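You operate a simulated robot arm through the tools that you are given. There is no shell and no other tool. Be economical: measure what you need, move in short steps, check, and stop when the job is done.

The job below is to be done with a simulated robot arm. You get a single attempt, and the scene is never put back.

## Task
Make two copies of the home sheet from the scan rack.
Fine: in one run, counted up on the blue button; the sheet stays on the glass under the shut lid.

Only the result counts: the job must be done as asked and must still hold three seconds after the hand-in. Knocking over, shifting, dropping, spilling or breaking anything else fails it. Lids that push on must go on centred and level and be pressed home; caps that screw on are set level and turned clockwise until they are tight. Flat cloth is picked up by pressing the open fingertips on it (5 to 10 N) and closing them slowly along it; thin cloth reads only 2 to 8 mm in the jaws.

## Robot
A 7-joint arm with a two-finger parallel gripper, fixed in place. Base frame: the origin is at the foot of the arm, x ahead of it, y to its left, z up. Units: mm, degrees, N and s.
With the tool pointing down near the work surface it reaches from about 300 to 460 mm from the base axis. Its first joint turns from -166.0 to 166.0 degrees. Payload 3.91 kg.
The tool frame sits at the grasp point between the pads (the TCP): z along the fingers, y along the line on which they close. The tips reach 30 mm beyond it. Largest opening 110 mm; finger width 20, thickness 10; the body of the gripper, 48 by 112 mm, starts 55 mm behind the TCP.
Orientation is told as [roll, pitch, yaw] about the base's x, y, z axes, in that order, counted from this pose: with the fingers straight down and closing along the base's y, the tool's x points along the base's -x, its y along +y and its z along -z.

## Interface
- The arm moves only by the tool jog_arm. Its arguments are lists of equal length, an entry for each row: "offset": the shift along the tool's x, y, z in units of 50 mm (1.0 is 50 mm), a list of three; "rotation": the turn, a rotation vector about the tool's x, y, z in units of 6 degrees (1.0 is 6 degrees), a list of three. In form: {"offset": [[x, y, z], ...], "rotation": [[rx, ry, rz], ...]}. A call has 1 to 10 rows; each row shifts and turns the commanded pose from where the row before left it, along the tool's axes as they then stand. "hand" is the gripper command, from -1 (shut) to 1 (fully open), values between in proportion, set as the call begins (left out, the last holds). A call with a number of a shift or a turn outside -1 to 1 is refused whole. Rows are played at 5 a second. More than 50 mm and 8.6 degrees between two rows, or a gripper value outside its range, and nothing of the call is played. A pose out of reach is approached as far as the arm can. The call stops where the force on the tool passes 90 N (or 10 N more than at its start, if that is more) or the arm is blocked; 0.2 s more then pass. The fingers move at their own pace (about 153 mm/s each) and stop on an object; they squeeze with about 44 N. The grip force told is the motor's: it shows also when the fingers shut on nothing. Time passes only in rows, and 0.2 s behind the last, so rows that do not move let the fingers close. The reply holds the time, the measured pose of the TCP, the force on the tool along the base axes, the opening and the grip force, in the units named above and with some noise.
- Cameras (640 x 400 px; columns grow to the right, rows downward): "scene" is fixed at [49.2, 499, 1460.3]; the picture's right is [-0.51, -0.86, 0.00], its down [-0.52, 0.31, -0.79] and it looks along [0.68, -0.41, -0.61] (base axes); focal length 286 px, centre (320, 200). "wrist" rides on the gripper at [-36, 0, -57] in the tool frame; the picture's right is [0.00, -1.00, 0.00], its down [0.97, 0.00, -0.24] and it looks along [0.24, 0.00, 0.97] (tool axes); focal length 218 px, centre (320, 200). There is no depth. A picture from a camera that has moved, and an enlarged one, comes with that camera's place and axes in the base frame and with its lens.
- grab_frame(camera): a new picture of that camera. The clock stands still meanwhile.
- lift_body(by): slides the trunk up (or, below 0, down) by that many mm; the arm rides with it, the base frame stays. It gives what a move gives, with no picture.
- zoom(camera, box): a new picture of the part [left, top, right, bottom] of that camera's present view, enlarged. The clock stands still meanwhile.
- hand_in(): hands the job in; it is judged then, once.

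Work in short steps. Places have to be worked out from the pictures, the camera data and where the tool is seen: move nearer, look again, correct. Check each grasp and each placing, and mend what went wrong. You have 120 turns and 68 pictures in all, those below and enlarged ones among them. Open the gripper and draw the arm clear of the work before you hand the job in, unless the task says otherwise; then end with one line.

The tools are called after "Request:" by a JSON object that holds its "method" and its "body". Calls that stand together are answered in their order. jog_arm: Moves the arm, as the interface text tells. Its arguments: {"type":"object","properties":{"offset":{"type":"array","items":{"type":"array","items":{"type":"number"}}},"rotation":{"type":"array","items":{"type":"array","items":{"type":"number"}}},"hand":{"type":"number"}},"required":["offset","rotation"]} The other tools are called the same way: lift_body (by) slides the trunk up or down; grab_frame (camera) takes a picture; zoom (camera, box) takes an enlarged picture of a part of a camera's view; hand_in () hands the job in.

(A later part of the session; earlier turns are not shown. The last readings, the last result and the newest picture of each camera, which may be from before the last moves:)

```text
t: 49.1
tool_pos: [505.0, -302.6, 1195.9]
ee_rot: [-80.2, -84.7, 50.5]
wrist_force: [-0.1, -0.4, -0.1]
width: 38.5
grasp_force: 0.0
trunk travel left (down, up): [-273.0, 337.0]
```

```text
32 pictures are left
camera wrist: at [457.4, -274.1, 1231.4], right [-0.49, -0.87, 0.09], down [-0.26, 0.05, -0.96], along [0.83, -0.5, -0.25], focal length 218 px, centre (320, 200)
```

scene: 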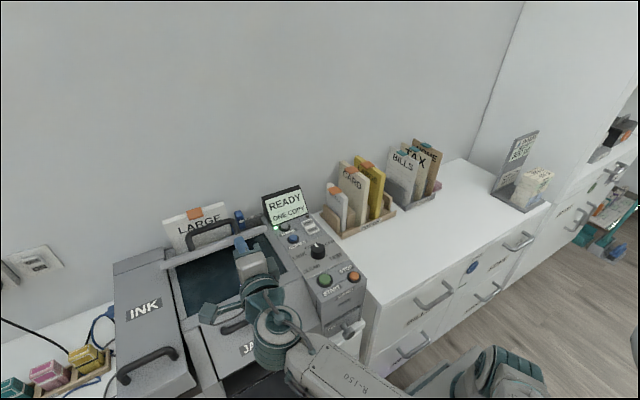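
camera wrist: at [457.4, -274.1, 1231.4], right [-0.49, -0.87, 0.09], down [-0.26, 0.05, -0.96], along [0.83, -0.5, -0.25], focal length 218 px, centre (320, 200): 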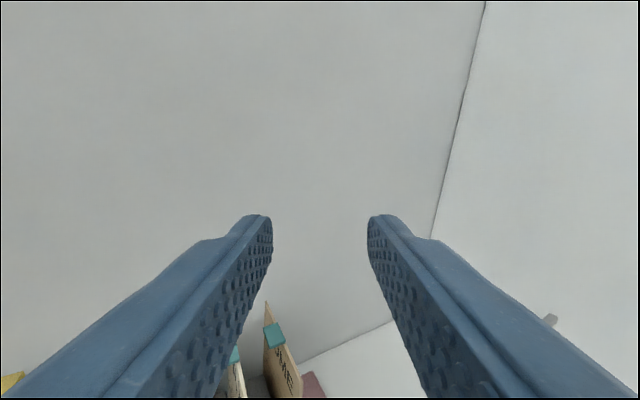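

Now yaw +15° and roll so the jaws close vertically with the camera on the +y side.

Request:
{"method": "jog_arm", "body": {"offset": [[0, 0, 0], [0, 0, 0], [0, 0, 0], [0, 0, 0], [0, 0, 0], [0, 0, 0], [0, 0, 0], [0, 0, 0], [0, 0, 0], [0, 0, 0]], "rotation": [[-0.85, 0, 0], [-0.85, 0, 0], [-0.8, 0, 0], [0, 0, -0.95], [0, 0, -0.95], [0, 0, -0.95], [0, 0, -0.95], [0, 0, -0.95], [0, 0, -0.95], [0, 0, -0.95]]}}

Request:
{"method": "jog_arm", "body": {"offset": [[0, 0, 0], [0, 0, 0], [0, 0, 0], [0, 0, 0], [0, 0, 0], [0, 0, 0], [0, 0, 0], [0, 0, 0]], "rotation": [[0, 0, -0.95], [0, 0, -0.95], [0, 0, -0.95], [0, 0, -0.95], [0, 0, -0.95], [0, 0, -0.95], [0, 0, -0.95], [0, 0, -0.85]]}}

Request:
{"method": "lift_body", "body": {"by": -200}}

Request:
{"method": "grab_frame", "body": {"camera": "wrist"}}

```text
t: 51.3
tool_pos: [504.4, -304.3, 1196.1]
ee_rot: [-86.9, -45.3, 73.0]
wrist_force: [0.0, -0.1, 0.3]
width: 38.7
grasp_force: 0.0
trunk travel left (down, up): [-273.0, 337.0]
```

```text
t: 53.1
tool_pos: [504.7, -303.5, 1194.9]
ee_rot: [-87.8, -0.3, 75.1]
wrist_force: [-0.1, -0.6, 0.3]
width: 38.5
grasp_force: 0.1
trunk travel left (down, up): [-273.0, 337.0]
```

```text
t: 55.3
tool_pos: [504.6, -302.8, 995.8]
ee_rot: [-87.7, -0.4, 75.2]
wrist_force: [-0.5, -0.4, -0.4]
width: 38.4
grasp_force: 0.0
trunk travel left (down, up): [-73.0, 537.0]
```

```text
31 pictures are left
camera wrist: at [459.3, -255.3, 997.1], right [0.04, -0.02, 1.0], down [-0.48, -0.88, 0.0], along [0.88, -0.48, -0.04], focal length 218 px, centre (320, 200)
```

wrist: 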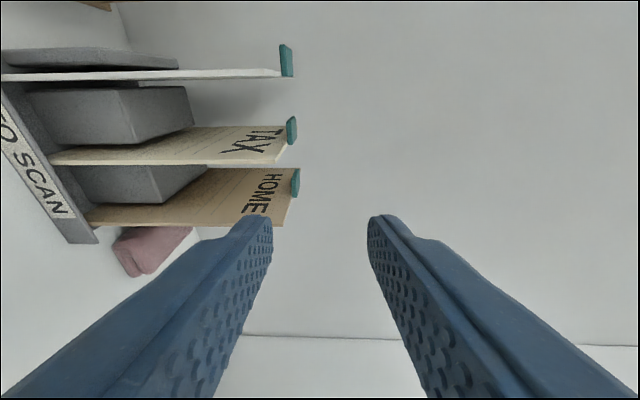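

Clear view: sheet top is at z≈951, y≈-377, tab about x 685–720, y -353…-376, z≈954. I level the tool, lower 42 mm, shift and advance 90 mm to look again.

Request:
{"method": "jog_arm", "body": {"offset": [[0.1, 0.42, 0], [0, 0.42, 0.3], [0, 0, 0.5], [0, 0, 0.5], [0, 0, 0.5]], "rotation": [[0.37, 0, 0], [0, 0, 0], [0, 0, 0], [0, 0, 0], [0, 0, 0]]}}

Request:
{"method": "grab_frame", "body": {"camera": "wrist"}}

```text
t: 56.5
tool_pos: [589.3, -329.2, 954.1]
ee_rot: [-89.9, -0.4, 75.2]
wrist_force: [-0.4, 0.2, -0.5]
width: 38.3
grasp_force: 0.0
trunk travel left (down, up): [-73.0, 537.0]
```

```text
30 pictures are left
camera wrist: at [543.7, -281.9, 953.1], right [0.0, -0.01, 1.0], down [-0.48, -0.88, -0.01], along [0.88, -0.48, 0.0], focal length 218 px, centre (320, 200)
```

wrist: 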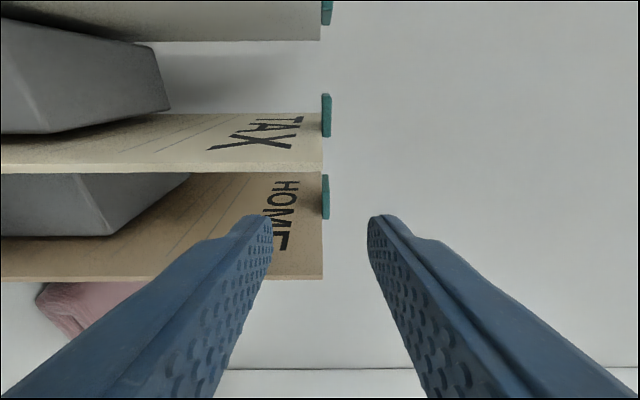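

Tab is at z≈957.5 (7 mm thick). I raise 3.5 mm and advance 82 mm, keeping the gripper body short of TAX's edge.

Request:
{"method": "jog_arm", "body": {"offset": [[0, -0.07, 0.3], [0, 0, 0.4], [0, 0, 0.4], [0, 0, 0.34], [0, 0, 0.2]], "rotation": [[0, 0, 0], [0, 0, 0], [0, 0, 0], [0, 0, 0], [0, 0, 0]]}}

Request:
{"method": "grab_frame", "body": {"camera": "wrist"}}

```text
t: 57.7
tool_pos: [669.3, -350.8, 957.0]
ee_rot: [-90.0, -0.4, 75.2]
wrist_force: [1.1, 0.0, 0.1]
width: 38.5
grasp_force: 0.0
trunk travel left (down, up): [-73.0, 537.0]
```

```text
29 pictures are left
camera wrist: at [623.2, -303.5, 955.9], right [0.0, -0.01, 1.0], down [-0.48, -0.88, -0.01], along [0.88, -0.48, 0.0], focal length 218 px, centre (320, 200)
```

wrist: 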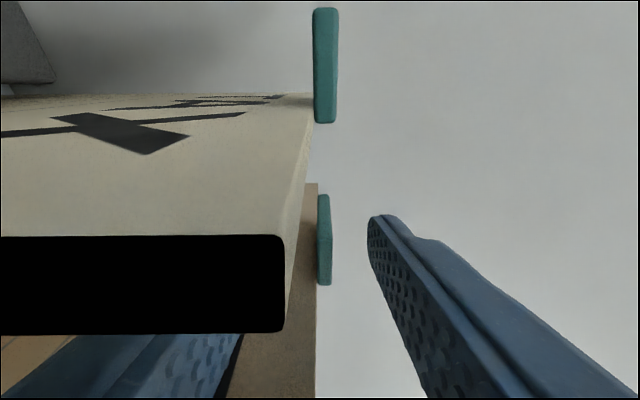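

The tab is centred between the fingers, ~13 mm overlapped. I close on it.

Request:
{"method": "jog_arm", "body": {"hand": -1, "offset": [[0, 0, 0], [0, 0, 0], [0, 0, 0], [0, 0, 0]], "rotation": [[0, 0, 0], [0, 0, 0], [0, 0, 0], [0, 0, 0]]}}

```text
t: 58.7
tool_pos: [667.7, -350.5, 957.3]
ee_rot: [-90.1, -0.4, 75.2]
wrist_force: [1.8, -0.1, 11.2]
width: 4.9
grasp_force: 44.0
trunk travel left (down, up): [-73.0, 537.0]
```

Held at 4.9 mm. I lift with the trunk and check that HOME comes along alone.

Request:
{"method": "lift_body", "body": {"by": 60}}

Request:
{"method": "zoom", "body": {"camera": "scene", "box": [360, 90, 520, 190]}}

```text
t: 59.7
tool_pos: [669.0, -351.7, 1014.9]
ee_rot: [-89.9, -0.3, 75.1]
wrist_force: [0.6, -0.2, -0.2]
width: 4.7
grasp_force: 43.9
trunk travel left (down, up): [-133.0, 477.0]
```

```text
4.00 times, centred on (440, 140) of scene
camera zoom: at [49.2, 499.0, 1460.3], right [-0.51, -0.86, 0.0], down [-0.52, 0.31, -0.79], along [0.68, -0.41, -0.61], focal length 1145 px, centre (-160, 440)
```

zoom: 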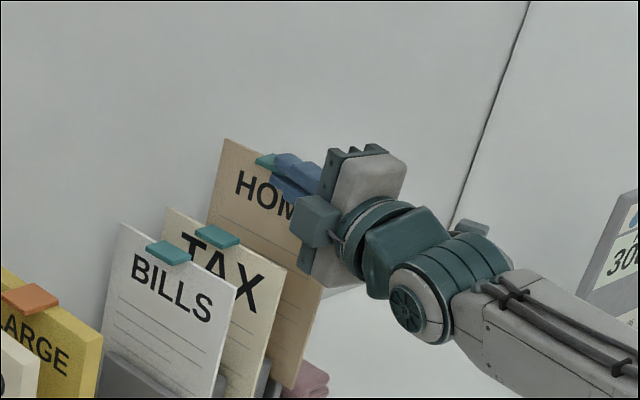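

HOME rises cleanly alone. I lift another 240 mm to be above everything, then turn 90° about base x so that the sheet lies flat, printed/tab side up.

Request:
{"method": "lift_body", "body": {"by": 240}}

Request:
{"method": "jog_arm", "body": {"offset": [[0, 0, -0.4], [0, 0, 0], [0, 0, 0], [0, 0, 0], [0, 0, 0], [0, 0, 0], [0, 0, 0], [0, 0, 0]], "rotation": [[0, 0, 0], [-0.256, 0, 0.966], [-0.256, 0, 0.966], [-0.256, 0, 0.966], [-0.256, 0, 0.966], [-0.256, 0, 0.966], [-0.256, 0, 0.966], [-0.256, 0, 0.966]]}}

Request:
{"method": "jog_arm", "body": {"offset": [[0, 0, 0], [0, 0, 0], [0, 0, 0], [0, 0, 0], [0, 0, 0], [0, 0, 0], [0, 0, 0], [0, 0, 0]], "rotation": [[-0.256, 0, 0.966], [-0.256, 0, 0.966], [-0.256, 0, 0.966], [-0.256, 0, 0.966], [-0.256, 0, 0.966], [-0.256, 0, 0.966], [-0.256, 0, 0.966], [-0.256, 0, 0.966]]}}

Request:
{"method": "grab_frame", "body": {"camera": "wrist"}}

Request:
{"method": "grab_frame", "body": {"camera": "scene"}}

```text
t: 62.2
tool_pos: [667.9, -350.7, 1256.0]
ee_rot: [-89.9, -0.5, 75.2]
wrist_force: [-0.6, -0.3, -1.0]
width: 4.9
grasp_force: 44.1
trunk travel left (down, up): [-373.0, 237.0]
```

```text
t: 64.0
tool_pos: [648.1, -346.9, 1257.0]
ee_rot: [-76.9, -40.7, 70.3]
wrist_force: [0.8, -0.2, -0.3]
width: 4.7
grasp_force: 44.0
trunk travel left (down, up): [-373.0, 237.0]
```

```text
t: 65.8
tool_pos: [649.4, -346.9, 1256.1]
ee_rot: [2.1, -75.2, -2.2]
wrist_force: [-0.2, -0.8, -0.9]
width: 4.8
grasp_force: 43.5
trunk travel left (down, up): [-373.0, 237.0]
```

```text
27 pictures are left
camera wrist: at [603.7, -348.9, 1304.7], right [0.0, -1.0, -0.01], down [-0.48, 0.01, -0.88], along [0.88, 0.01, -0.48], focal length 218 px, centre (320, 200)
```

wrist: 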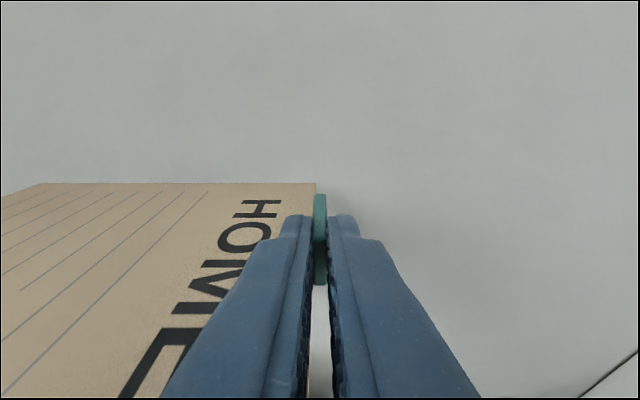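

```text
26 pictures are left
```

scene: 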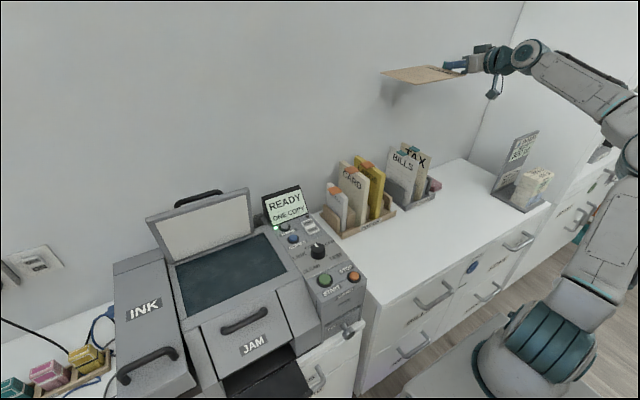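

The sheet is held flat with the tab up, and the lid still stands. I carry it in +y at this height in moderate steps.

Request:
{"method": "jog_arm", "body": {"offset": [[0, 0.6, 0], [0, 0.6, 0], [0, 0.6, 0], [0, 0.6, 0], [0, 0.6, 0], [0, 0.6, 0], [0, 0.6, 0], [0, 0.6, 0], [0, 0.6, 0], [0, 0.6, 0]], "rotation": [[0, 0, 0], [0, 0, 0], [0, 0, 0], [0, 0, 0], [0, 0, 0], [0, 0, 0], [0, 0, 0], [0, 0, 0], [0, 0, 0], [0, 0, 0]]}}

Request:
{"method": "jog_arm", "body": {"offset": [[0, 0.6, 0], [0, 0.6, 0], [0, 0.6, 0], [0, 0.6, 0], [0, 0.6, 0], [0, 0.6, 0], [0, 0.6, 0], [0, 0.6, 0], [0, 0.6, 0], [0, 0.6, 0]], "rotation": [[0, 0, 0], [0, 0, 0], [0, 0, 0], [0, 0, 0], [0, 0, 0], [0, 0, 0], [0, 0, 0], [0, 0, 0], [0, 0, 0], [0, 0, 0]]}}

```text
t: 68.0
tool_pos: [648.4, -45.3, 1258.7]
ee_rot: [1.7, -75.2, -1.6]
wrist_force: [-0.1, -0.3, 0.2]
width: 4.9
grasp_force: 44.3
trunk travel left (down, up): [-373.0, 237.0]
```

```text
t: 70.2
tool_pos: [647.3, 254.7, 1260.3]
ee_rot: [1.8, -75.1, -1.6]
wrist_force: [0.2, -0.1, 0.4]
width: 4.7
grasp_force: 43.6
trunk travel left (down, up): [-373.0, 237.0]
```

Good. Now the last 89 mm in +y and ~118 mm back in -x, to hover over the glass.

Request:
{"method": "jog_arm", "body": {"offset": [[0.152, 0.45, -0.575], [0.152, 0.45, -0.575], [0.152, 0.45, -0.575], [0.152, 0.44, -0.575]], "rotation": [[0, 0, 0], [0, 0, 0], [0, 0, 0], [0, 0, 0]]}}

Request:
{"method": "lift_body", "body": {"by": -150}}

Request:
{"method": "grab_frame", "body": {"camera": "wrist"}}

Request:
{"method": "zoom", "body": {"camera": "scene", "box": [120, 150, 360, 300]}}

```text
t: 71.2
tool_pos: [528.7, 345.8, 1261.9]
ee_rot: [1.7, -75.4, -1.5]
wrist_force: [-0.3, 0.5, -1.3]
width: 4.9
grasp_force: 43.9
trunk travel left (down, up): [-373.0, 237.0]
```

```text
t: 73.0
tool_pos: [529.7, 344.9, 1111.7]
ee_rot: [1.6, -75.3, -1.7]
wrist_force: [0.1, 0.3, -0.7]
width: 4.6
grasp_force: 43.4
trunk travel left (down, up): [-223.0, 387.0]
```

```text
25 pictures are left
camera wrist: at [483.7, 342.4, 1160.5], right [0.0, -1.0, -0.01], down [-0.48, 0.01, -0.88], along [0.88, 0.0, -0.48], focal length 218 px, centre (320, 200)
```

wrist: 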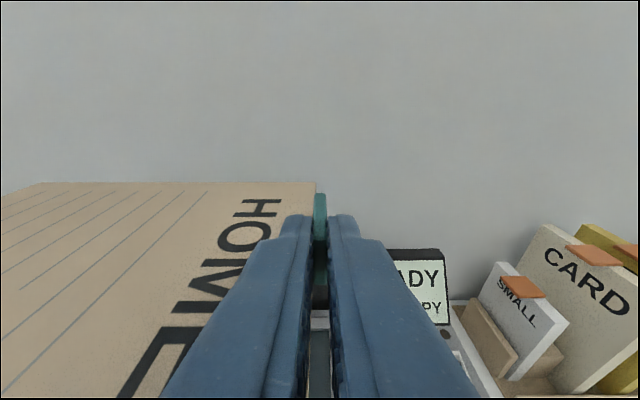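

```text
2.67 times, centred on (240, 225) of scene
camera zoom: at [49.2, 499.0, 1460.3], right [-0.51, -0.86, 0.0], down [-0.52, 0.31, -0.79], along [0.68, -0.41, -0.61], focal length 763 px, centre (533, 133)
```

zoom: 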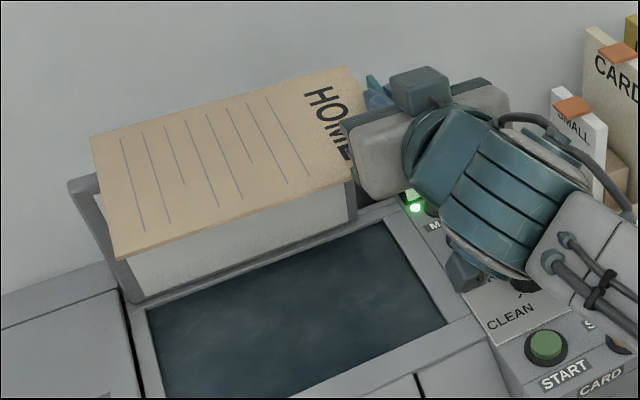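

By the fixed camera the sheet spans x 491–642, y 343–555 (A5) and the glass x 480–638, y 332–570. The lid leans forward (~75°), so I must back off ~58 mm in -x, descend in front of it, and slide in.

Request:
{"method": "jog_arm", "body": {"offset": [[0.06, 0, -0.225], [0.06, 0, -0.225], [0.06, 0, -0.225], [0.06, 0, -0.225], [0.06, 0, -0.225]], "rotation": [[0, 0, 0], [0, 0, 0], [0, 0, 0], [0, 0, 0], [0, 0, 0]]}}

```text
t: 74.2
tool_pos: [514.8, 287.1, 1109.3]
ee_rot: [7.0, -73.5, -13.0]
wrist_force: [0.2, -0.4, -0.6]
width: 4.7
grasp_force: 44.1
trunk travel left (down, up): [-223.0, 387.0]
```

The arm folds too far here (wrist level with the shoulder). I undo this, raise the trunk 170 mm, and later reach downward with the arm, which allows a smaller radius.

Request:
{"method": "jog_arm", "body": {"offset": [[-0.06, 0, 0.225], [-0.06, 0, 0.225], [-0.06, 0, 0.225], [-0.06, 0, 0.225], [-0.06, 0, 0.225]], "rotation": [[0, 0, 0], [0, 0, 0], [0, 0, 0], [0, 0, 0], [0, 0, 0]]}}

Request:
{"method": "lift_body", "body": {"by": 190}}

Request:
{"method": "jog_arm", "body": {"offset": [[0.387, 0, 0.102], [0.387, 0, 0.102], [0.387, 0, 0.102], [0.387, 0, 0.102], [0.387, 0, 0.102], [0.387, 0, 0.102], [0.387, 0, 0.102], [0.387, 0, 0.102]], "rotation": [[0, 0, 0], [0, 0, 0], [0, 0, 0], [0, 0, 0], [0, 0, 0], [0, 0, 0], [0, 0, 0], [0, 0, 0]]}}

```text
t: 75.3
tool_pos: [529.6, 344.2, 1112.4]
ee_rot: [1.7, -75.4, -1.5]
wrist_force: [-0.7, 0.0, -1.0]
width: 4.7
grasp_force: 43.7
trunk travel left (down, up): [-223.0, 387.0]
```

```text
t: 77.4
tool_pos: [528.6, 344.5, 1301.3]
ee_rot: [1.7, -75.3, -1.6]
wrist_force: [-0.2, -0.1, 0.0]
width: 4.7
grasp_force: 43.8
trunk travel left (down, up): [-413.0, 197.0]
```

```text
t: 79.2
tool_pos: [529.4, 344.6, 1139.9]
ee_rot: [1.8, -75.2, -1.7]
wrist_force: [-0.1, 0.4, 0.0]
width: 4.6
grasp_force: 44.1
trunk travel left (down, up): [-413.0, 197.0]
```

That works. Now back off 57 mm in -x.

Request:
{"method": "jog_arm", "body": {"offset": [[0.06, 0, -0.225], [0.06, 0, -0.225], [0.06, 0, -0.225], [0.06, 0, -0.225], [0.06, 0, -0.225]], "rotation": [[0, 0, 0], [0, 0, 0], [0, 0, 0], [0, 0, 0], [0, 0, 0]]}}

```text
t: 80.4
tool_pos: [507.7, 294.8, 1142.4]
ee_rot: [6.8, -73.9, -12.6]
wrist_force: [-0.4, 0.2, -1.2]
width: 4.6
grasp_force: 43.7
trunk travel left (down, up): [-413.0, 197.0]
```

It still deviates – a wrist-flex limit with level fingers this close in. I'll undo, raise 60 mm, and pitch the fingers 24° further down (sheet's rear edge low), which eases the wrist and lets the sheet go in under the lid rear-edge first.

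Request:
{"method": "jog_arm", "body": {"offset": [[-0.06, 0, 0.225], [-0.06, 0, 0.225], [-0.06, 0, 0.225], [-0.06, 0, 0.225], [-0.06, 0, 0.225]], "rotation": [[0, 0, 0], [0, 0, 0], [0, 0, 0], [0, 0, 0], [0, 0, 0]]}}

Request:
{"method": "lift_body", "body": {"by": 60}}

Request:
{"method": "jog_arm", "body": {"offset": [[0, 0, 0], [0, 0, 0], [0, 0, 0], [0, 0, 0], [0, 0, 0]], "rotation": [[0, 0.8, 0], [0, 0.8, 0], [0, 0.8, 0], [0, 0.8, 0], [0, 0.8, 0]]}}

```text
t: 81.6
tool_pos: [528.4, 345.7, 1140.9]
ee_rot: [1.5, -75.3, -1.3]
wrist_force: [0.9, 0.0, 0.8]
width: 4.8
grasp_force: 44.2
trunk travel left (down, up): [-413.0, 197.0]
```

```text
t: 82.6
tool_pos: [528.0, 346.1, 1200.5]
ee_rot: [1.6, -75.2, -1.5]
wrist_force: [-0.1, 1.4, -0.8]
width: 4.7
grasp_force: 43.9
trunk travel left (down, up): [-473.0, 137.0]
```

```text
t: 83.8
tool_pos: [530.4, 345.4, 1201.8]
ee_rot: [0.5, -51.1, -0.4]
wrist_force: [0.1, 0.4, -1.0]
width: 4.7
grasp_force: 44.5
trunk travel left (down, up): [-473.0, 137.0]
```

Pitch is now 39° down. I back up 50 mm to x≈480 (sheet rear edge then ~x 571) and check it follows.

Request:
{"method": "jog_arm", "body": {"offset": [[0.21, 0, -0.26], [0.21, 0, -0.26], [0.21, 0, -0.26]], "rotation": [[0, 0, 0], [0, 0, 0], [0, 0, 0]]}}

```text
t: 84.6
tool_pos: [478.1, 346.0, 1201.2]
ee_rot: [0.7, -51.1, -0.5]
wrist_force: [0.6, 0.0, -0.6]
width: 4.5
grasp_force: 43.7
trunk travel left (down, up): [-473.0, 137.0]
```

It follows exactly. I lower the trunk 150 mm and look.

Request:
{"method": "lift_body", "body": {"by": -150}}

Request:
{"method": "zoom", "body": {"camera": "scene", "box": [120, 160, 360, 310]}}

Request:
{"method": "grab_frame", "body": {"camera": "wrist"}}

```text
t: 86.4
tool_pos: [477.9, 346.1, 1051.3]
ee_rot: [0.7, -51.2, -0.5]
wrist_force: [0.5, -0.6, 0.5]
width: 4.6
grasp_force: 44.1
trunk travel left (down, up): [-323.0, 287.0]
```

```text
2.67 times, centred on (240, 235) of scene
camera zoom: at [49.2, 499.0, 1460.3], right [-0.51, -0.86, 0.0], down [-0.52, 0.31, -0.79], along [0.68, -0.41, -0.61], focal length 763 px, centre (533, 107)
```

zoom: 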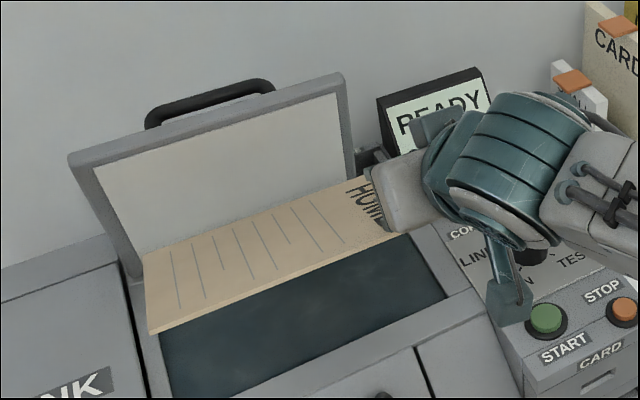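

```text
22 pictures are left
camera wrist: at [457.0, 343.1, 1113.7], right [0.0, -1.0, -0.01], down [-0.8, 0.0, -0.61], along [0.61, 0.01, -0.8], focal length 218 px, centre (320, 200)
```

wrist: 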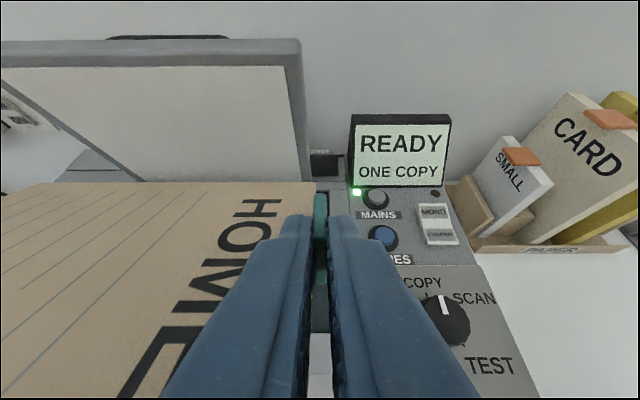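

Sheet slopes rear-edge down, lid and buttons are clear. I lower 60 mm more and then slide 48 mm in under the lid.

Request:
{"method": "lift_body", "body": {"by": -60}}

Request:
{"method": "jog_arm", "body": {"offset": [[-0.2, 0, 0.25], [-0.2, 0, 0.25], [-0.2, 0, 0.25]], "rotation": [[0, 0, 0], [0, 0, 0], [0, 0, 0]]}}

Request:
{"method": "zoom", "body": {"camera": "scene", "box": [120, 160, 360, 310]}}

```text
t: 87.4
tool_pos: [478.1, 345.7, 989.8]
ee_rot: [0.6, -51.3, -0.5]
wrist_force: [-0.4, 0.3, 0.0]
width: 4.6
grasp_force: 44.4
trunk travel left (down, up): [-263.0, 347.0]
```

```text
t: 88.2
tool_pos: [526.7, 345.9, 991.1]
ee_rot: [0.7, -51.1, -0.4]
wrist_force: [-1.1, 0.1, 0.1]
width: 5.0
grasp_force: 43.8
trunk travel left (down, up): [-263.0, 347.0]
```

```text
2.67 times, centred on (240, 235) of scene
camera zoom: at [49.2, 499.0, 1460.3], right [-0.51, -0.86, 0.0], down [-0.52, 0.31, -0.79], along [0.68, -0.41, -0.61], focal length 763 px, centre (533, 107)
```

zoom: 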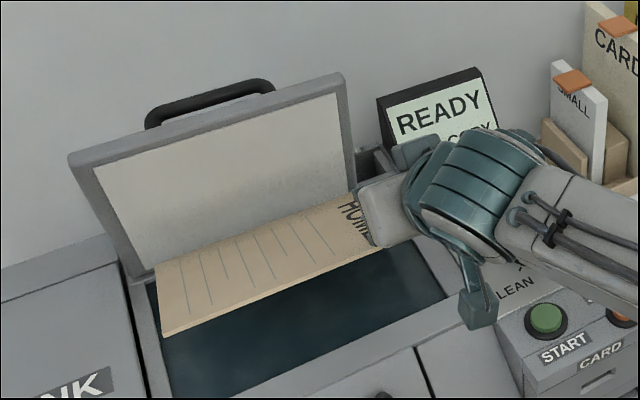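

Rear edge is near (618, z 920). Now I level the sheet in steps while lowering the tool, three steps first.

Request:
{"method": "jog_arm", "body": {"offset": [[0.182, 0, 0.109], [0.191, 0, 0.093], [0.198, 0, 0.077]], "rotation": [[0, -0.8, 0], [0, -0.8, 0], [0, -0.8, 0]]}}

Request:
{"method": "zoom", "body": {"camera": "scene", "box": [120, 160, 360, 310]}}

```text
t: 89.0
tool_pos: [522.1, 344.1, 959.1]
ee_rot: [1.0, -65.6, -0.8]
wrist_force: [0.7, -0.7, -0.9]
width: 4.8
grasp_force: 44.0
trunk travel left (down, up): [-263.0, 347.0]
```

```text
2.67 times, centred on (240, 235) of scene
camera zoom: at [49.2, 499.0, 1460.3], right [-0.51, -0.86, 0.0], down [-0.52, 0.31, -0.79], along [0.68, -0.41, -0.61], focal length 763 px, centre (533, 107)
```

zoom: 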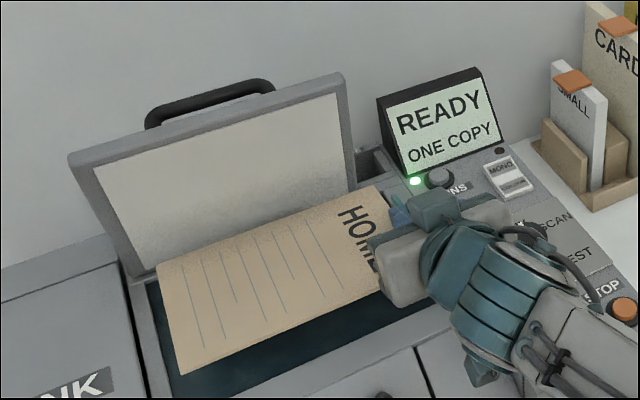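

It follows. Two more steps to level.

Request:
{"method": "jog_arm", "body": {"offset": [[0.204, 0, 0.06], [0.208, 0, 0.043]], "rotation": [[0, -0.8, 0], [0, -0.8, 0]]}}

Request:
{"method": "zoom", "body": {"camera": "scene", "box": [120, 160, 360, 310]}}

```text
t: 89.6
tool_pos: [518.6, 345.9, 937.2]
ee_rot: [1.7, -75.3, -1.5]
wrist_force: [0.4, 0.0, -0.5]
width: 4.6
grasp_force: 44.1
trunk travel left (down, up): [-263.0, 347.0]
```

```text
2.67 times, centred on (240, 235) of scene
camera zoom: at [49.2, 499.0, 1460.3], right [-0.51, -0.86, 0.0], down [-0.52, 0.31, -0.79], along [0.68, -0.41, -0.61], focal length 763 px, centre (533, 107)
```

zoom: 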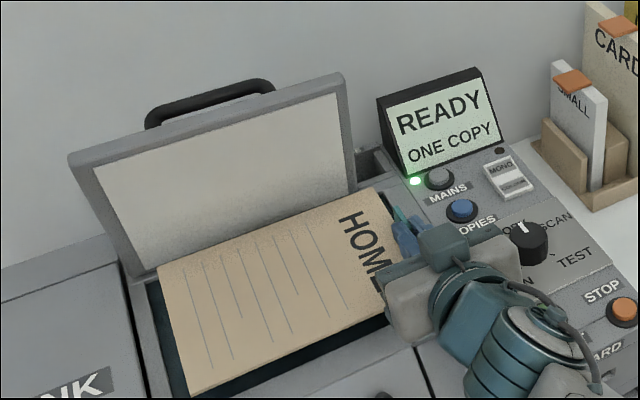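

Sheet is level at about x 482–628, y 339–555 over the glass, ~20 mm above it. I nudge +4 mm in x and lower 15 mm in small steps.

Request:
{"method": "jog_arm", "body": {"offset": [[-0.02, 0, 0.077], [0.0967, 0, 0.0254], [0.0967, 0, 0.0254], [0.0967, 0, 0.0254]], "rotation": [[0, 0, 0], [0, 0, 0], [0, 0, 0], [0, 0, 0]]}}

Request:
{"method": "grab_frame", "body": {"camera": "wrist"}}

```text
t: 90.6
tool_pos: [522.7, 345.9, 922.6]
ee_rot: [1.8, -75.2, -1.6]
wrist_force: [0.1, -0.5, -0.2]
width: 4.9
grasp_force: 44.0
trunk travel left (down, up): [-263.0, 347.0]
```

```text
18 pictures are left
camera wrist: at [478.0, 344.0, 971.6], right [0.0, -1.0, -0.01], down [-0.48, 0.01, -0.88], along [0.88, 0.0, -0.48], focal length 218 px, centre (320, 200)
```

wrist: 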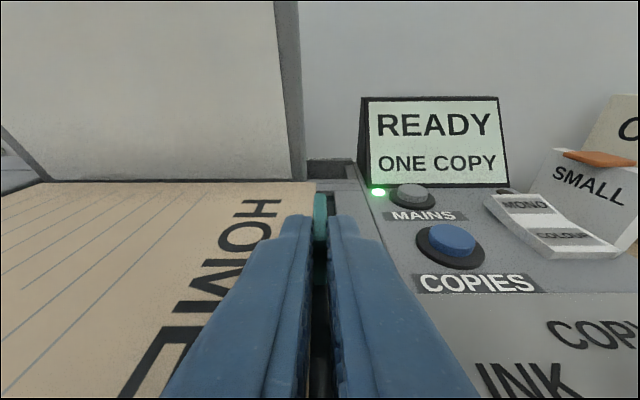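

Lid's side edge is at y≈356, tab at ~341–348: it will clear. I continue down in 2.5 mm steps until light contact.

Request:
{"method": "jog_arm", "body": {"offset": [[0.048, 0, 0.0127], [0.048, 0, 0.0127]], "rotation": [[0, 0, 0], [0, 0, 0]]}}

Request:
{"method": "jog_arm", "body": {"offset": [[0.039, 0, 0.01], [0.039, 0, 0.01]], "rotation": [[0, 0, 0], [0, 0, 0]]}}

```text
t: 91.2
tool_pos: [524.1, 345.9, 917.5]
ee_rot: [1.8, -75.2, -1.7]
wrist_force: [0.3, -0.4, 0.2]
width: 5.0
grasp_force: 44.3
trunk travel left (down, up): [-263.0, 347.0]
```

```text
t: 91.8
tool_pos: [523.3, 345.8, 914.0]
ee_rot: [1.4, -75.2, -1.5]
wrist_force: [-0.2, -0.2, -0.5]
width: 4.6
grasp_force: 44.1
trunk travel left (down, up): [-263.0, 347.0]
```

No contact yet; further down.

Request:
{"method": "jog_arm", "body": {"offset": [[0.039, 0, 0.01], [0.039, 0, 0.01]], "rotation": [[0, 0, 0], [0, 0, 0]]}}

Request:
{"method": "jog_arm", "body": {"offset": [[0.039, 0, 0.01]], "rotation": [[0, 0, 0]]}}

Request:
{"method": "zoom", "body": {"camera": "scene", "box": [150, 210, 310, 310]}}

```text
t: 92.4
tool_pos: [523.4, 347.1, 911.2]
ee_rot: [1.6, -75.2, -1.6]
wrist_force: [-0.3, -0.6, 0.1]
width: 4.7
grasp_force: 43.8
trunk travel left (down, up): [-263.0, 347.0]
```

```text
t: 92.8
tool_pos: [523.5, 345.7, 908.0]
ee_rot: [1.5, -75.3, -1.5]
wrist_force: [0.5, -0.4, -0.4]
width: 4.6
grasp_force: 43.3
trunk travel left (down, up): [-263.0, 347.0]
```

```text
4.00 times, centred on (230, 260) of scene
camera zoom: at [49.2, 499.0, 1460.3], right [-0.51, -0.86, 0.0], down [-0.52, 0.31, -0.79], along [0.68, -0.41, -0.61], focal length 1145 px, centre (680, -40)
```

zoom: 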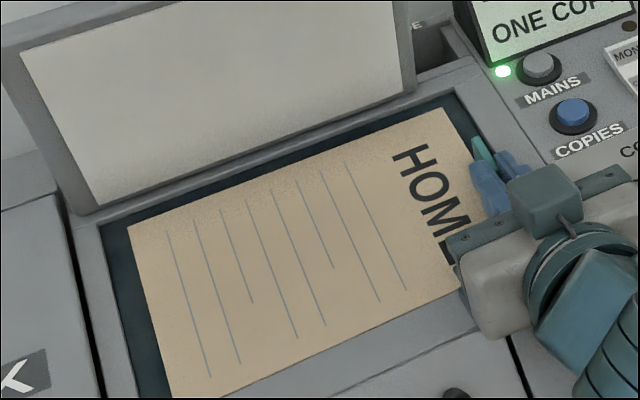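

The sheet is just above the glass, slightly near the front edge. I shift +4 mm in x and keep lowering.

Request:
{"method": "jog_arm", "body": {"offset": [[-0.02, 0, 0.077], [0.039, 0, 0.01], [0.039, 0, 0.01]], "rotation": [[0, 0, 0], [0, 0, 0], [0, 0, 0]]}}

Request:
{"method": "jog_arm", "body": {"offset": [[0.039, 0, 0.01]], "rotation": [[0, 0, 0]]}}

```text
t: 93.6
tool_pos: [526.8, 345.4, 906.1]
ee_rot: [2.2, -75.4, -2.0]
wrist_force: [1.5, 1.9, 11.1]
width: 4.5
grasp_force: 43.8
trunk travel left (down, up): [-263.0, 347.0]
```

```text
t: 94.0
tool_pos: [526.2, 344.8, 906.2]
ee_rot: [2.5, -75.6, -2.2]
wrist_force: [4.9, 4.8, 26.2]
width: 4.8
grasp_force: 43.4
trunk travel left (down, up): [-263.0, 347.0]
```

Contact at TCP z≈906. I ease up 2 mm, open the jaws slightly, and look.

Request:
{"method": "jog_arm", "body": {"offset": [[-0.045, 0, -0.012]], "rotation": [[0, 0, 0]]}}

Request:
{"method": "jog_arm", "body": {"hand": -0.75, "offset": [[0, 0, 0], [0, 0, 0], [0, 0, 0]], "rotation": [[0, 0, 0], [0, 0, 0], [0, 0, 0]]}}

Request:
{"method": "grab_frame", "body": {"camera": "wrist"}}

```text
t: 94.4
tool_pos: [527.0, 345.8, 906.9]
ee_rot: [2.0, -75.5, -1.6]
wrist_force: [7.3, 2.6, 24.4]
width: 4.8
grasp_force: 44.1
trunk travel left (down, up): [-263.0, 347.0]
```

```text
t: 95.2
tool_pos: [526.2, 347.5, 906.6]
ee_rot: [2.0, -75.5, -1.6]
wrist_force: [9.2, 10.2, 25.7]
width: 8.7
grasp_force: 0.1
trunk travel left (down, up): [-263.0, 347.0]
```

```text
16 pictures are left
camera wrist: at [481.2, 345.2, 954.5], right [0.01, -1.0, -0.01], down [-0.48, 0.0, -0.88], along [0.88, 0.01, -0.48], focal length 218 px, centre (320, 200)
```

wrist: 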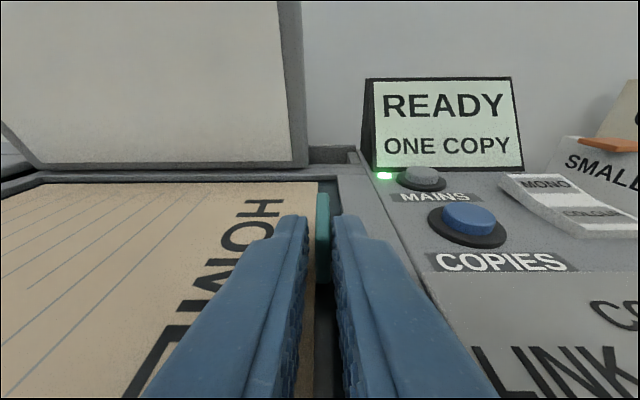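

The tab is released, but something on the gripper rests on the bezel (25 N). I raise straight up in small steps to unload.

Request:
{"method": "jog_arm", "body": {"offset": [[-0.06, 0, -0.016], [-0.08, 0, -0.02]], "rotation": [[0, 0, 0], [0, 0, 0]]}}

Request:
{"method": "grab_frame", "body": {"camera": "wrist"}}

```text
t: 95.8
tool_pos: [526.2, 345.0, 908.2]
ee_rot: [1.1, -74.9, -1.1]
wrist_force: [0.1, -0.1, -0.2]
width: 13.5
grasp_force: 0.1
trunk travel left (down, up): [-263.0, 347.0]
```

```text
15 pictures are left
camera wrist: at [481.2, 343.4, 957.2], right [0.0, -1.0, 0.0], down [-0.49, 0.01, -0.87], along [0.87, 0.0, -0.49], focal length 218 px, centre (320, 200)
```

wrist: 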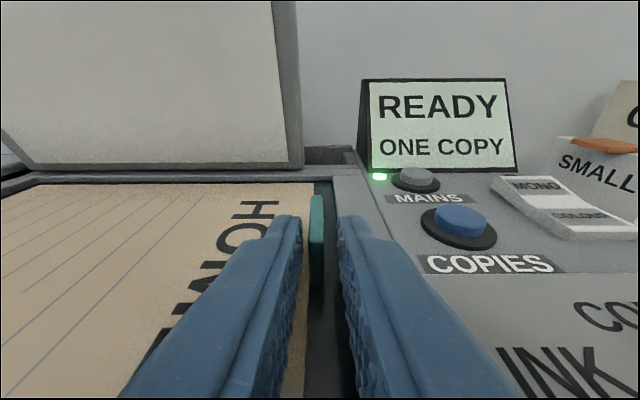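

Released and unloaded: the sheet lies on the glass, tab upright at y≈345 outside the lid's edge. I lift straight off and check.

Request:
{"method": "lift_body", "body": {"by": 70}}

Request:
{"method": "grab_frame", "body": {"camera": "wrist"}}

Request:
{"method": "zoom", "body": {"camera": "scene", "box": [150, 190, 310, 310]}}

```text
t: 96.9
tool_pos: [526.8, 345.9, 981.9]
ee_rot: [1.6, -75.1, -1.5]
wrist_force: [0.5, -0.3, 0.1]
width: 13.8
grasp_force: 0.1
trunk travel left (down, up): [-333.0, 277.0]
```

```text
14 pictures are left
camera wrist: at [481.6, 344.3, 1030.0], right [0.0, -1.0, -0.01], down [-0.48, 0.01, -0.88], along [0.88, 0.0, -0.48], focal length 218 px, centre (320, 200)
```

wrist: 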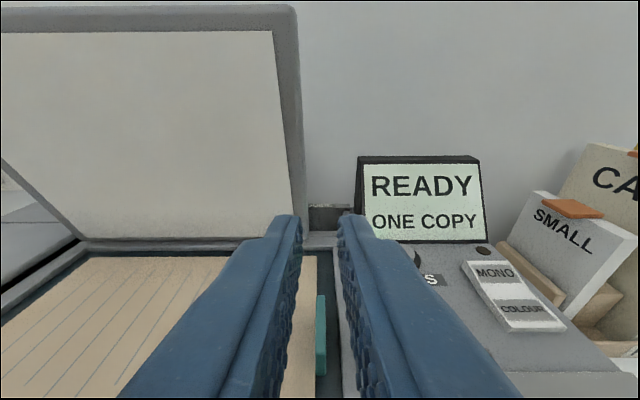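

```text
3.33 times, centred on (230, 250) of scene
camera zoom: at [49.2, 499.0, 1460.3], right [-0.51, -0.86, 0.0], down [-0.52, 0.31, -0.79], along [0.68, -0.41, -0.61], focal length 954 px, centre (620, 33)
```

zoom: 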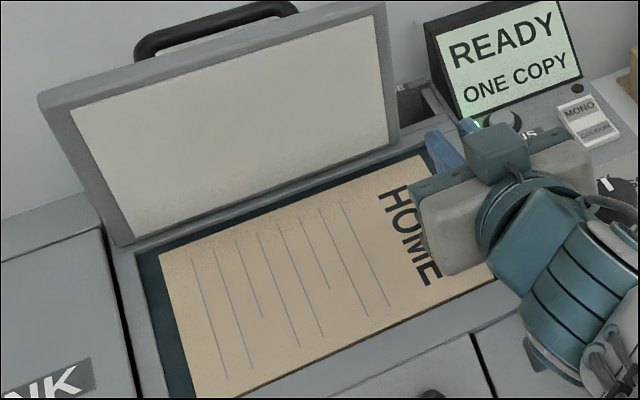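

Sheet is placed well, and the lid edge (y≈359) clears the tab. Next, close the lid: raise, shut the jaws, pitch 40° further down, and go over the lid's top edge at y≈385 (beside the handle).

Request:
{"method": "lift_body", "body": {"by": 140}}

Request:
{"method": "jog_arm", "body": {"hand": -1, "offset": [[0, 0, 0], [0, 0, 0], [0, 0, 0], [0, 0, 0], [0, 0, 0], [0, 0, 0], [0, 0, 0]], "rotation": [[0, 0.95, 0], [0, 0.95, 0], [0, 0.95, 0], [0, 0.95, 0], [0, 0.95, 0], [0, 0.95, 0], [0, 0.95, 0]]}}

Request:
{"method": "jog_arm", "body": {"offset": [[-0.455, 0.195, 0.319], [-0.455, 0.195, 0.319], [-0.455, 0.195, 0.319], [-0.455, 0.195, 0.319]], "rotation": [[0, 0, 0], [0, 0, 0], [0, 0, 0], [0, 0, 0]]}}

Request:
{"method": "grab_frame", "body": {"camera": "wrist"}}

```text
t: 98.5
tool_pos: [527.3, 346.8, 1121.2]
ee_rot: [1.6, -75.3, -1.5]
wrist_force: [0.4, 0.6, 1.4]
width: 13.8
grasp_force: 0.1
trunk travel left (down, up): [-473.0, 137.0]
```

```text
t: 100.1
tool_pos: [527.8, 345.9, 1121.7]
ee_rot: [0.5, -35.2, -0.3]
wrist_force: [0.0, -0.4, 0.3]
width: 0.0
grasp_force: 37.4
trunk travel left (down, up): [-473.0, 137.0]
```

```text
t: 101.1
tool_pos: [638.9, 385.2, 1123.0]
ee_rot: [0.5, -35.3, -0.2]
wrist_force: [0.6, 0.4, -0.3]
width: 0.0
grasp_force: 37.6
trunk travel left (down, up): [-473.0, 137.0]
```

```text
12 pictures are left
camera wrist: at [636.9, 384.1, 1189.2], right [0.0, -1.0, -0.01], down [-0.93, 0.0, -0.36], along [0.36, 0.01, -0.93], focal length 218 px, centre (320, 200)
```

wrist: 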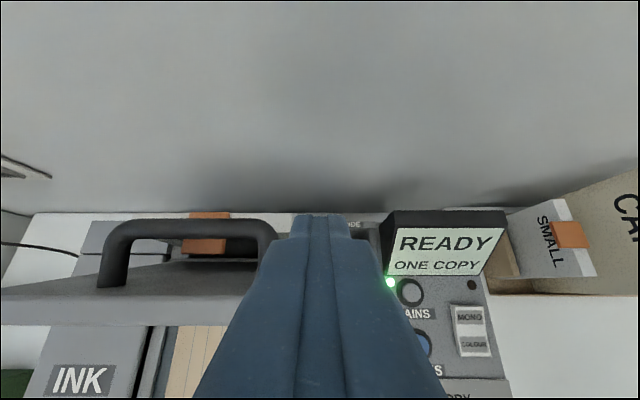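

Tip is beyond the lid's top edge (x≈619–629, z≈1065) and to the side of the handle. I shift +8 mm and lower 50 mm behind it.

Request:
{"method": "jog_arm", "body": {"offset": [[-0.131, 0, 0.092], [0.193, 0, 0.272], [0.193, 0, 0.272], [0.193, 0, 0.272]], "rotation": [[0, 0, 0], [0, 0, 0], [0, 0, 0], [0, 0, 0]]}}

Request:
{"method": "grab_frame", "body": {"camera": "wrist"}}

```text
t: 102.1
tool_pos: [646.2, 385.6, 1071.1]
ee_rot: [0.6, -35.3, -0.2]
wrist_force: [-0.6, 1.3, -0.2]
width: 0.0
grasp_force: 37.7
trunk travel left (down, up): [-473.0, 137.0]
```

```text
11 pictures are left
camera wrist: at [643.7, 383.7, 1138.5], right [0.0, -1.0, -0.01], down [-0.93, 0.0, -0.36], along [0.36, 0.01, -0.93], focal length 218 px, centre (320, 200)
```

wrist: 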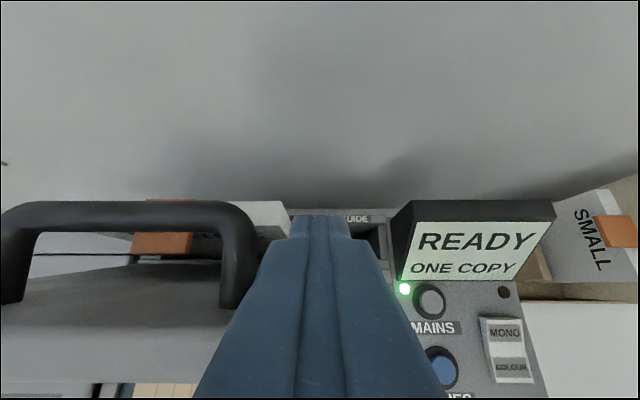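

Finger is behind the lid. I pull it forward along an arc, the first four steps.

Request:
{"method": "jog_arm", "body": {"offset": [[0.443, 0, -0.24], [0.51, 0, -0.214], [0.547, 0, -0.093], [0.577, 0, -0.016]], "rotation": [[0, 0, 0], [0, 0, 0], [0, 0, 0], [0, 0, 0]]}}

Request:
{"method": "zoom", "body": {"camera": "scene", "box": [120, 160, 360, 310]}}

```text
t: 103.1
tool_pos: [544.7, 386.1, 1035.4]
ee_rot: [0.5, -35.2, -0.2]
wrist_force: [-0.1, 0.7, 0.2]
width: 0.0
grasp_force: 37.8
trunk travel left (down, up): [-473.0, 137.0]
```

```text
2.67 times, centred on (240, 235) of scene
camera zoom: at [49.2, 499.0, 1460.3], right [-0.51, -0.86, 0.0], down [-0.52, 0.31, -0.79], along [0.68, -0.41, -0.61], focal length 763 px, centre (533, 107)
```

zoom: 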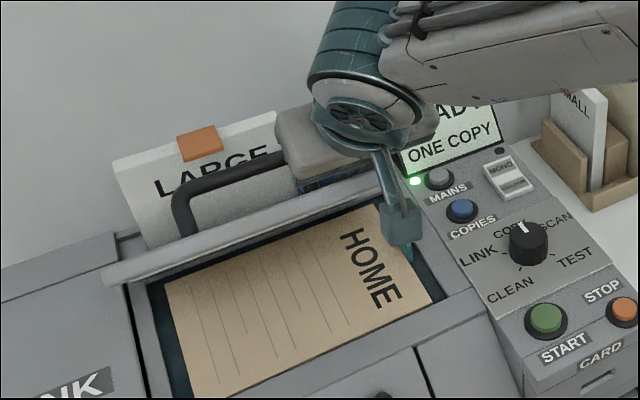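

Lid is down to ~45° with no resistance, the sheet and tab look right. I continue three more arc steps.

Request:
{"method": "jog_arm", "body": {"offset": [[0.525, 0, 0.118], [0.483, 0, 0.197], [0.44, 0, 0.276]], "rotation": [[0, 0, 0], [0, 0, 0], [0, 0, 0]]}}

Request:
{"method": "zoom", "body": {"camera": "scene", "box": [120, 160, 360, 310]}}

```text
t: 103.9
tool_pos: [503.2, 386.5, 968.6]
ee_rot: [0.4, -35.3, -0.1]
wrist_force: [0.0, -0.5, 0.3]
width: 0.0
grasp_force: 38.2
trunk travel left (down, up): [-473.0, 137.0]
```

```text
2.67 times, centred on (240, 235) of scene
camera zoom: at [49.2, 499.0, 1460.3], right [-0.51, -0.86, 0.0], down [-0.52, 0.31, -0.79], along [0.68, -0.41, -0.61], focal length 763 px, centre (533, 107)
```

zoom: 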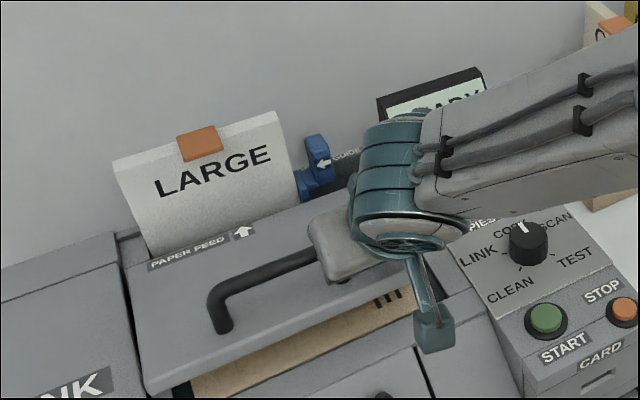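

Lid is at ~20°, but the bracket under the wrist is nearing the front bezel. I rise off, turn the fingers straight down and re-balance trunk versus arm for the final press.

Request:
{"method": "jog_arm", "body": {"offset": [[-0.382, 0, -0.539], [-0.382, 0, -0.539], [-0.382, 0, -0.539], [-0.382, 0, -0.539], [-0.382, 0, -0.539], [-0.382, 0, -0.539]], "rotation": [[0, 0, 0], [0, 0, 0], [0, 0, 0], [0, 0, 0], [0, 0, 0], [0, 0, 0]]}}

Request:
{"method": "jog_arm", "body": {"offset": [[0, 0, 0], [0, 0, 0], [0, 0, 0], [0, 0, 0], [0, 0, 0], [0, 0, 0]], "rotation": [[0, 0.98, 0], [0, 0.98, 0], [0, 0.98, 0], [0, 0.98, 0], [0, 0.98, 0], [0, 0.98, 0]]}}

Request:
{"method": "lift_body", "body": {"by": -190}}

Request:
{"method": "grab_frame", "body": {"camera": "wrist"}}

```text
t: 105.3
tool_pos: [503.0, 382.9, 1167.8]
ee_rot: [0.5, -35.3, -0.1]
wrist_force: [0.9, -0.4, -0.4]
width: 0.1
grasp_force: 38.0
trunk travel left (down, up): [-473.0, 137.0]
```

```text
t: 106.7
tool_pos: [505.3, 384.4, 1167.4]
ee_rot: [0.5, 0.2, 0.1]
wrist_force: [0.4, 0.0, 0.2]
width: 0.0
grasp_force: 37.5
trunk travel left (down, up): [-473.0, 137.0]
```

```text
t: 108.8
tool_pos: [503.6, 384.5, 979.0]
ee_rot: [0.3, 0.0, 0.2]
wrist_force: [0.0, -0.9, -0.6]
width: 0.0
grasp_force: 37.6
trunk travel left (down, up): [-283.0, 327.0]
```

```text
8 pictures are left
camera wrist: at [540.1, 382.9, 1034.1], right [0.0, -1.0, -0.01], down [-0.97, 0.0, 0.24], along [-0.24, 0.01, -0.97], focal length 218 px, centre (320, 200)
```

wrist: 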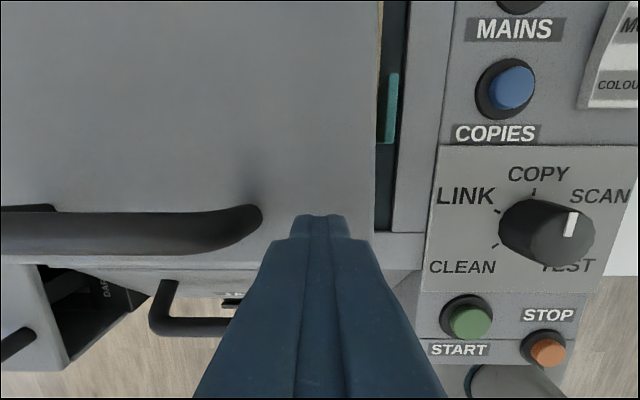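

The tips are above the lid near its front edge, with the tab standing clear outside the lid's side. I press down in steps.

Request:
{"method": "jog_arm", "body": {"offset": [[0, 0, 0.16], [0, 0, 0.16], [0, 0, 0.16], [0, 0, 0.16], [0, 0, 0.16]], "rotation": [[0, 0, 0], [0, 0, 0], [0, 0, 0], [0, 0, 0], [0, 0, 0]]}}

Request:
{"method": "jog_arm", "body": {"offset": [[0, 0, 0.08]], "rotation": [[0, 0, 0]]}}

```text
t: 110.0
tool_pos: [503.4, 385.1, 938.3]
ee_rot: [0.4, 0.0, 0.2]
wrist_force: [-1.0, -0.5, -0.1]
width: 0.0
grasp_force: 37.3
trunk travel left (down, up): [-283.0, 327.0]
```

```text
t: 110.4
tool_pos: [503.2, 385.5, 936.4]
ee_rot: [0.6, -0.3, 0.1]
wrist_force: [1.8, 3.4, 18.4]
width: 0.4
grasp_force: 37.5
trunk travel left (down, up): [-283.0, 327.0]
```

Firm contact at tip z≈906, the same height as the shut lid measured at the start. I press a little more to be sure.

Request:
{"method": "jog_arm", "body": {"offset": [[0, 0, 0.05]], "rotation": [[0, 0, 0]]}}

Request:
{"method": "jog_arm", "body": {"offset": [[0, 0, -0.5], [0, 0, -0.7], [0, 0, -0.8]], "rotation": [[0, 0, 0], [0, 0, 0], [0, 0, 0]]}}

Request:
{"method": "grab_frame", "body": {"camera": "wrist"}}

```text
t: 110.8
tool_pos: [502.2, 385.7, 936.5]
ee_rot: [0.9, -0.4, 0.0]
wrist_force: [7.8, 7.0, 40.6]
width: 0.1
grasp_force: 37.1
trunk travel left (down, up): [-283.0, 327.0]
```

```text
t: 111.6
tool_pos: [503.7, 384.5, 1031.4]
ee_rot: [0.4, 0.1, 0.0]
wrist_force: [-0.2, 0.0, -0.2]
width: 0.2
grasp_force: 37.7
trunk travel left (down, up): [-283.0, 327.0]
```

```text
7 pictures are left
camera wrist: at [540.5, 382.9, 1087.0], right [0.0, -1.0, -0.01], down [-0.97, 0.0, 0.24], along [-0.24, 0.01, -0.97], focal length 218 px, centre (320, 200)
```

wrist: 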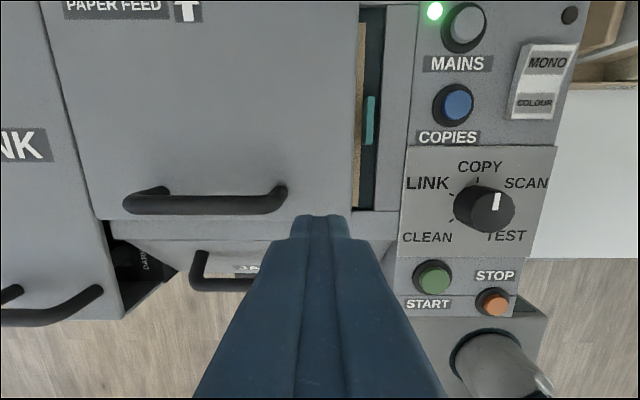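

The lid is shut flat with the tab clear beside it. By triangulation COPIES is at (574,268,~889) and START at (411,267.5,890). I move above COPIES and check.

Request:
{"method": "jog_arm", "body": {"offset": [[-0.352, -0.583, 0], [-0.352, -0.583, 0], [-0.352, -0.583, 0], [-0.352, -0.583, 0]], "rotation": [[0, 0, 0], [0, 0, 0], [0, 0, 0], [0, 0, 0]]}}

Request:
{"method": "lift_body", "body": {"by": -65}}

Request:
{"method": "grab_frame", "body": {"camera": "wrist"}}

```text
t: 112.6
tool_pos: [575.3, 266.7, 1031.5]
ee_rot: [0.4, -0.1, 0.0]
wrist_force: [0.3, -0.4, -0.3]
width: 0.0
grasp_force: 38.0
trunk travel left (down, up): [-283.0, 327.0]
```

```text
t: 113.7
tool_pos: [574.2, 267.8, 966.1]
ee_rot: [0.4, 0.1, 0.1]
wrist_force: [-0.3, 0.0, -0.3]
width: 0.3
grasp_force: 37.7
trunk travel left (down, up): [-218.0, 392.0]
```

```text
6 pictures are left
camera wrist: at [611.4, 265.4, 1021.9], right [0.0, -1.0, -0.01], down [-0.97, 0.0, 0.24], along [-0.24, 0.01, -0.97], focal length 218 px, centre (320, 200)
```

wrist: 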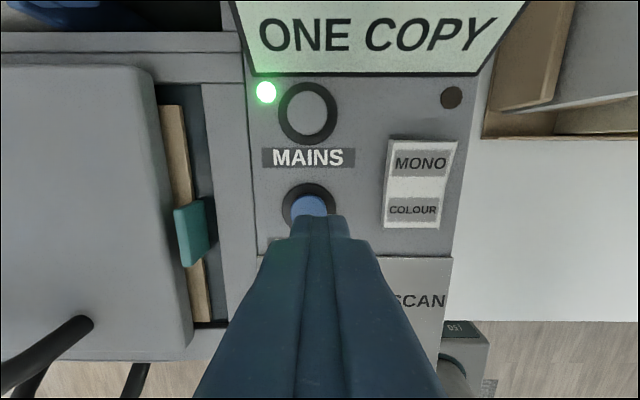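

COPIES is at about (576,273); I shift 5 mm in +y and descend 42 mm, then press in small steps.

Request:
{"method": "jog_arm", "body": {"offset": [[-0.03, 0.1, 0], [0, 0, 0.28], [0, 0, 0.28], [0, 0, 0.24]], "rotation": [[0, 0, 0], [0, 0, 0], [0, 0, 0], [0, 0, 0]]}}

Request:
{"method": "jog_arm", "body": {"offset": [[0, 0, 0.06]], "rotation": [[0, 0, 0]]}}

```text
t: 114.7
tool_pos: [576.9, 273.7, 925.8]
ee_rot: [0.4, -0.2, 0.1]
wrist_force: [-0.2, -0.2, 5.0]
width: 0.0
grasp_force: 38.1
trunk travel left (down, up): [-218.0, 392.0]
```

```text
t: 115.0
tool_pos: [577.4, 273.7, 921.9]
ee_rot: [0.5, -0.2, 0.2]
wrist_force: [5.8, 0.8, 12.2]
width: 0.0
grasp_force: 37.5
trunk travel left (down, up): [-218.0, 392.0]
```

Spring contact began at tip z≈895 and went to ~892 (12 N). I look at the display before pressing further.

Request:
{"method": "zoom", "body": {"camera": "wrist", "box": [220, 0, 540, 200]}}

```text
2.00 times, centred on (380, 100) of wrist
camera zoom: at [613.0, 270.6, 979.9], right [0.0, -1.0, -0.01], down [-0.97, 0.0, 0.24], along [-0.24, 0.01, -0.97], focal length 436 px, centre (200, 400)
```

zoom: 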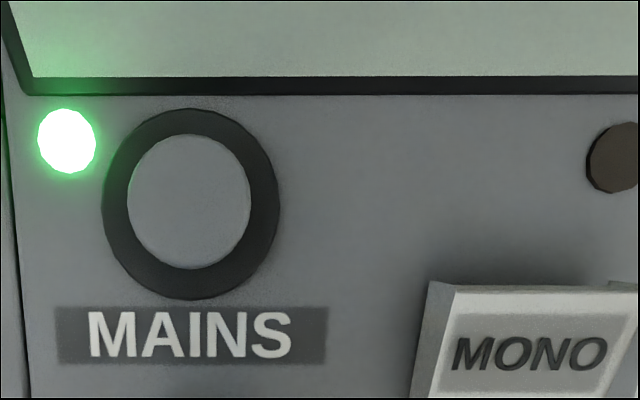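

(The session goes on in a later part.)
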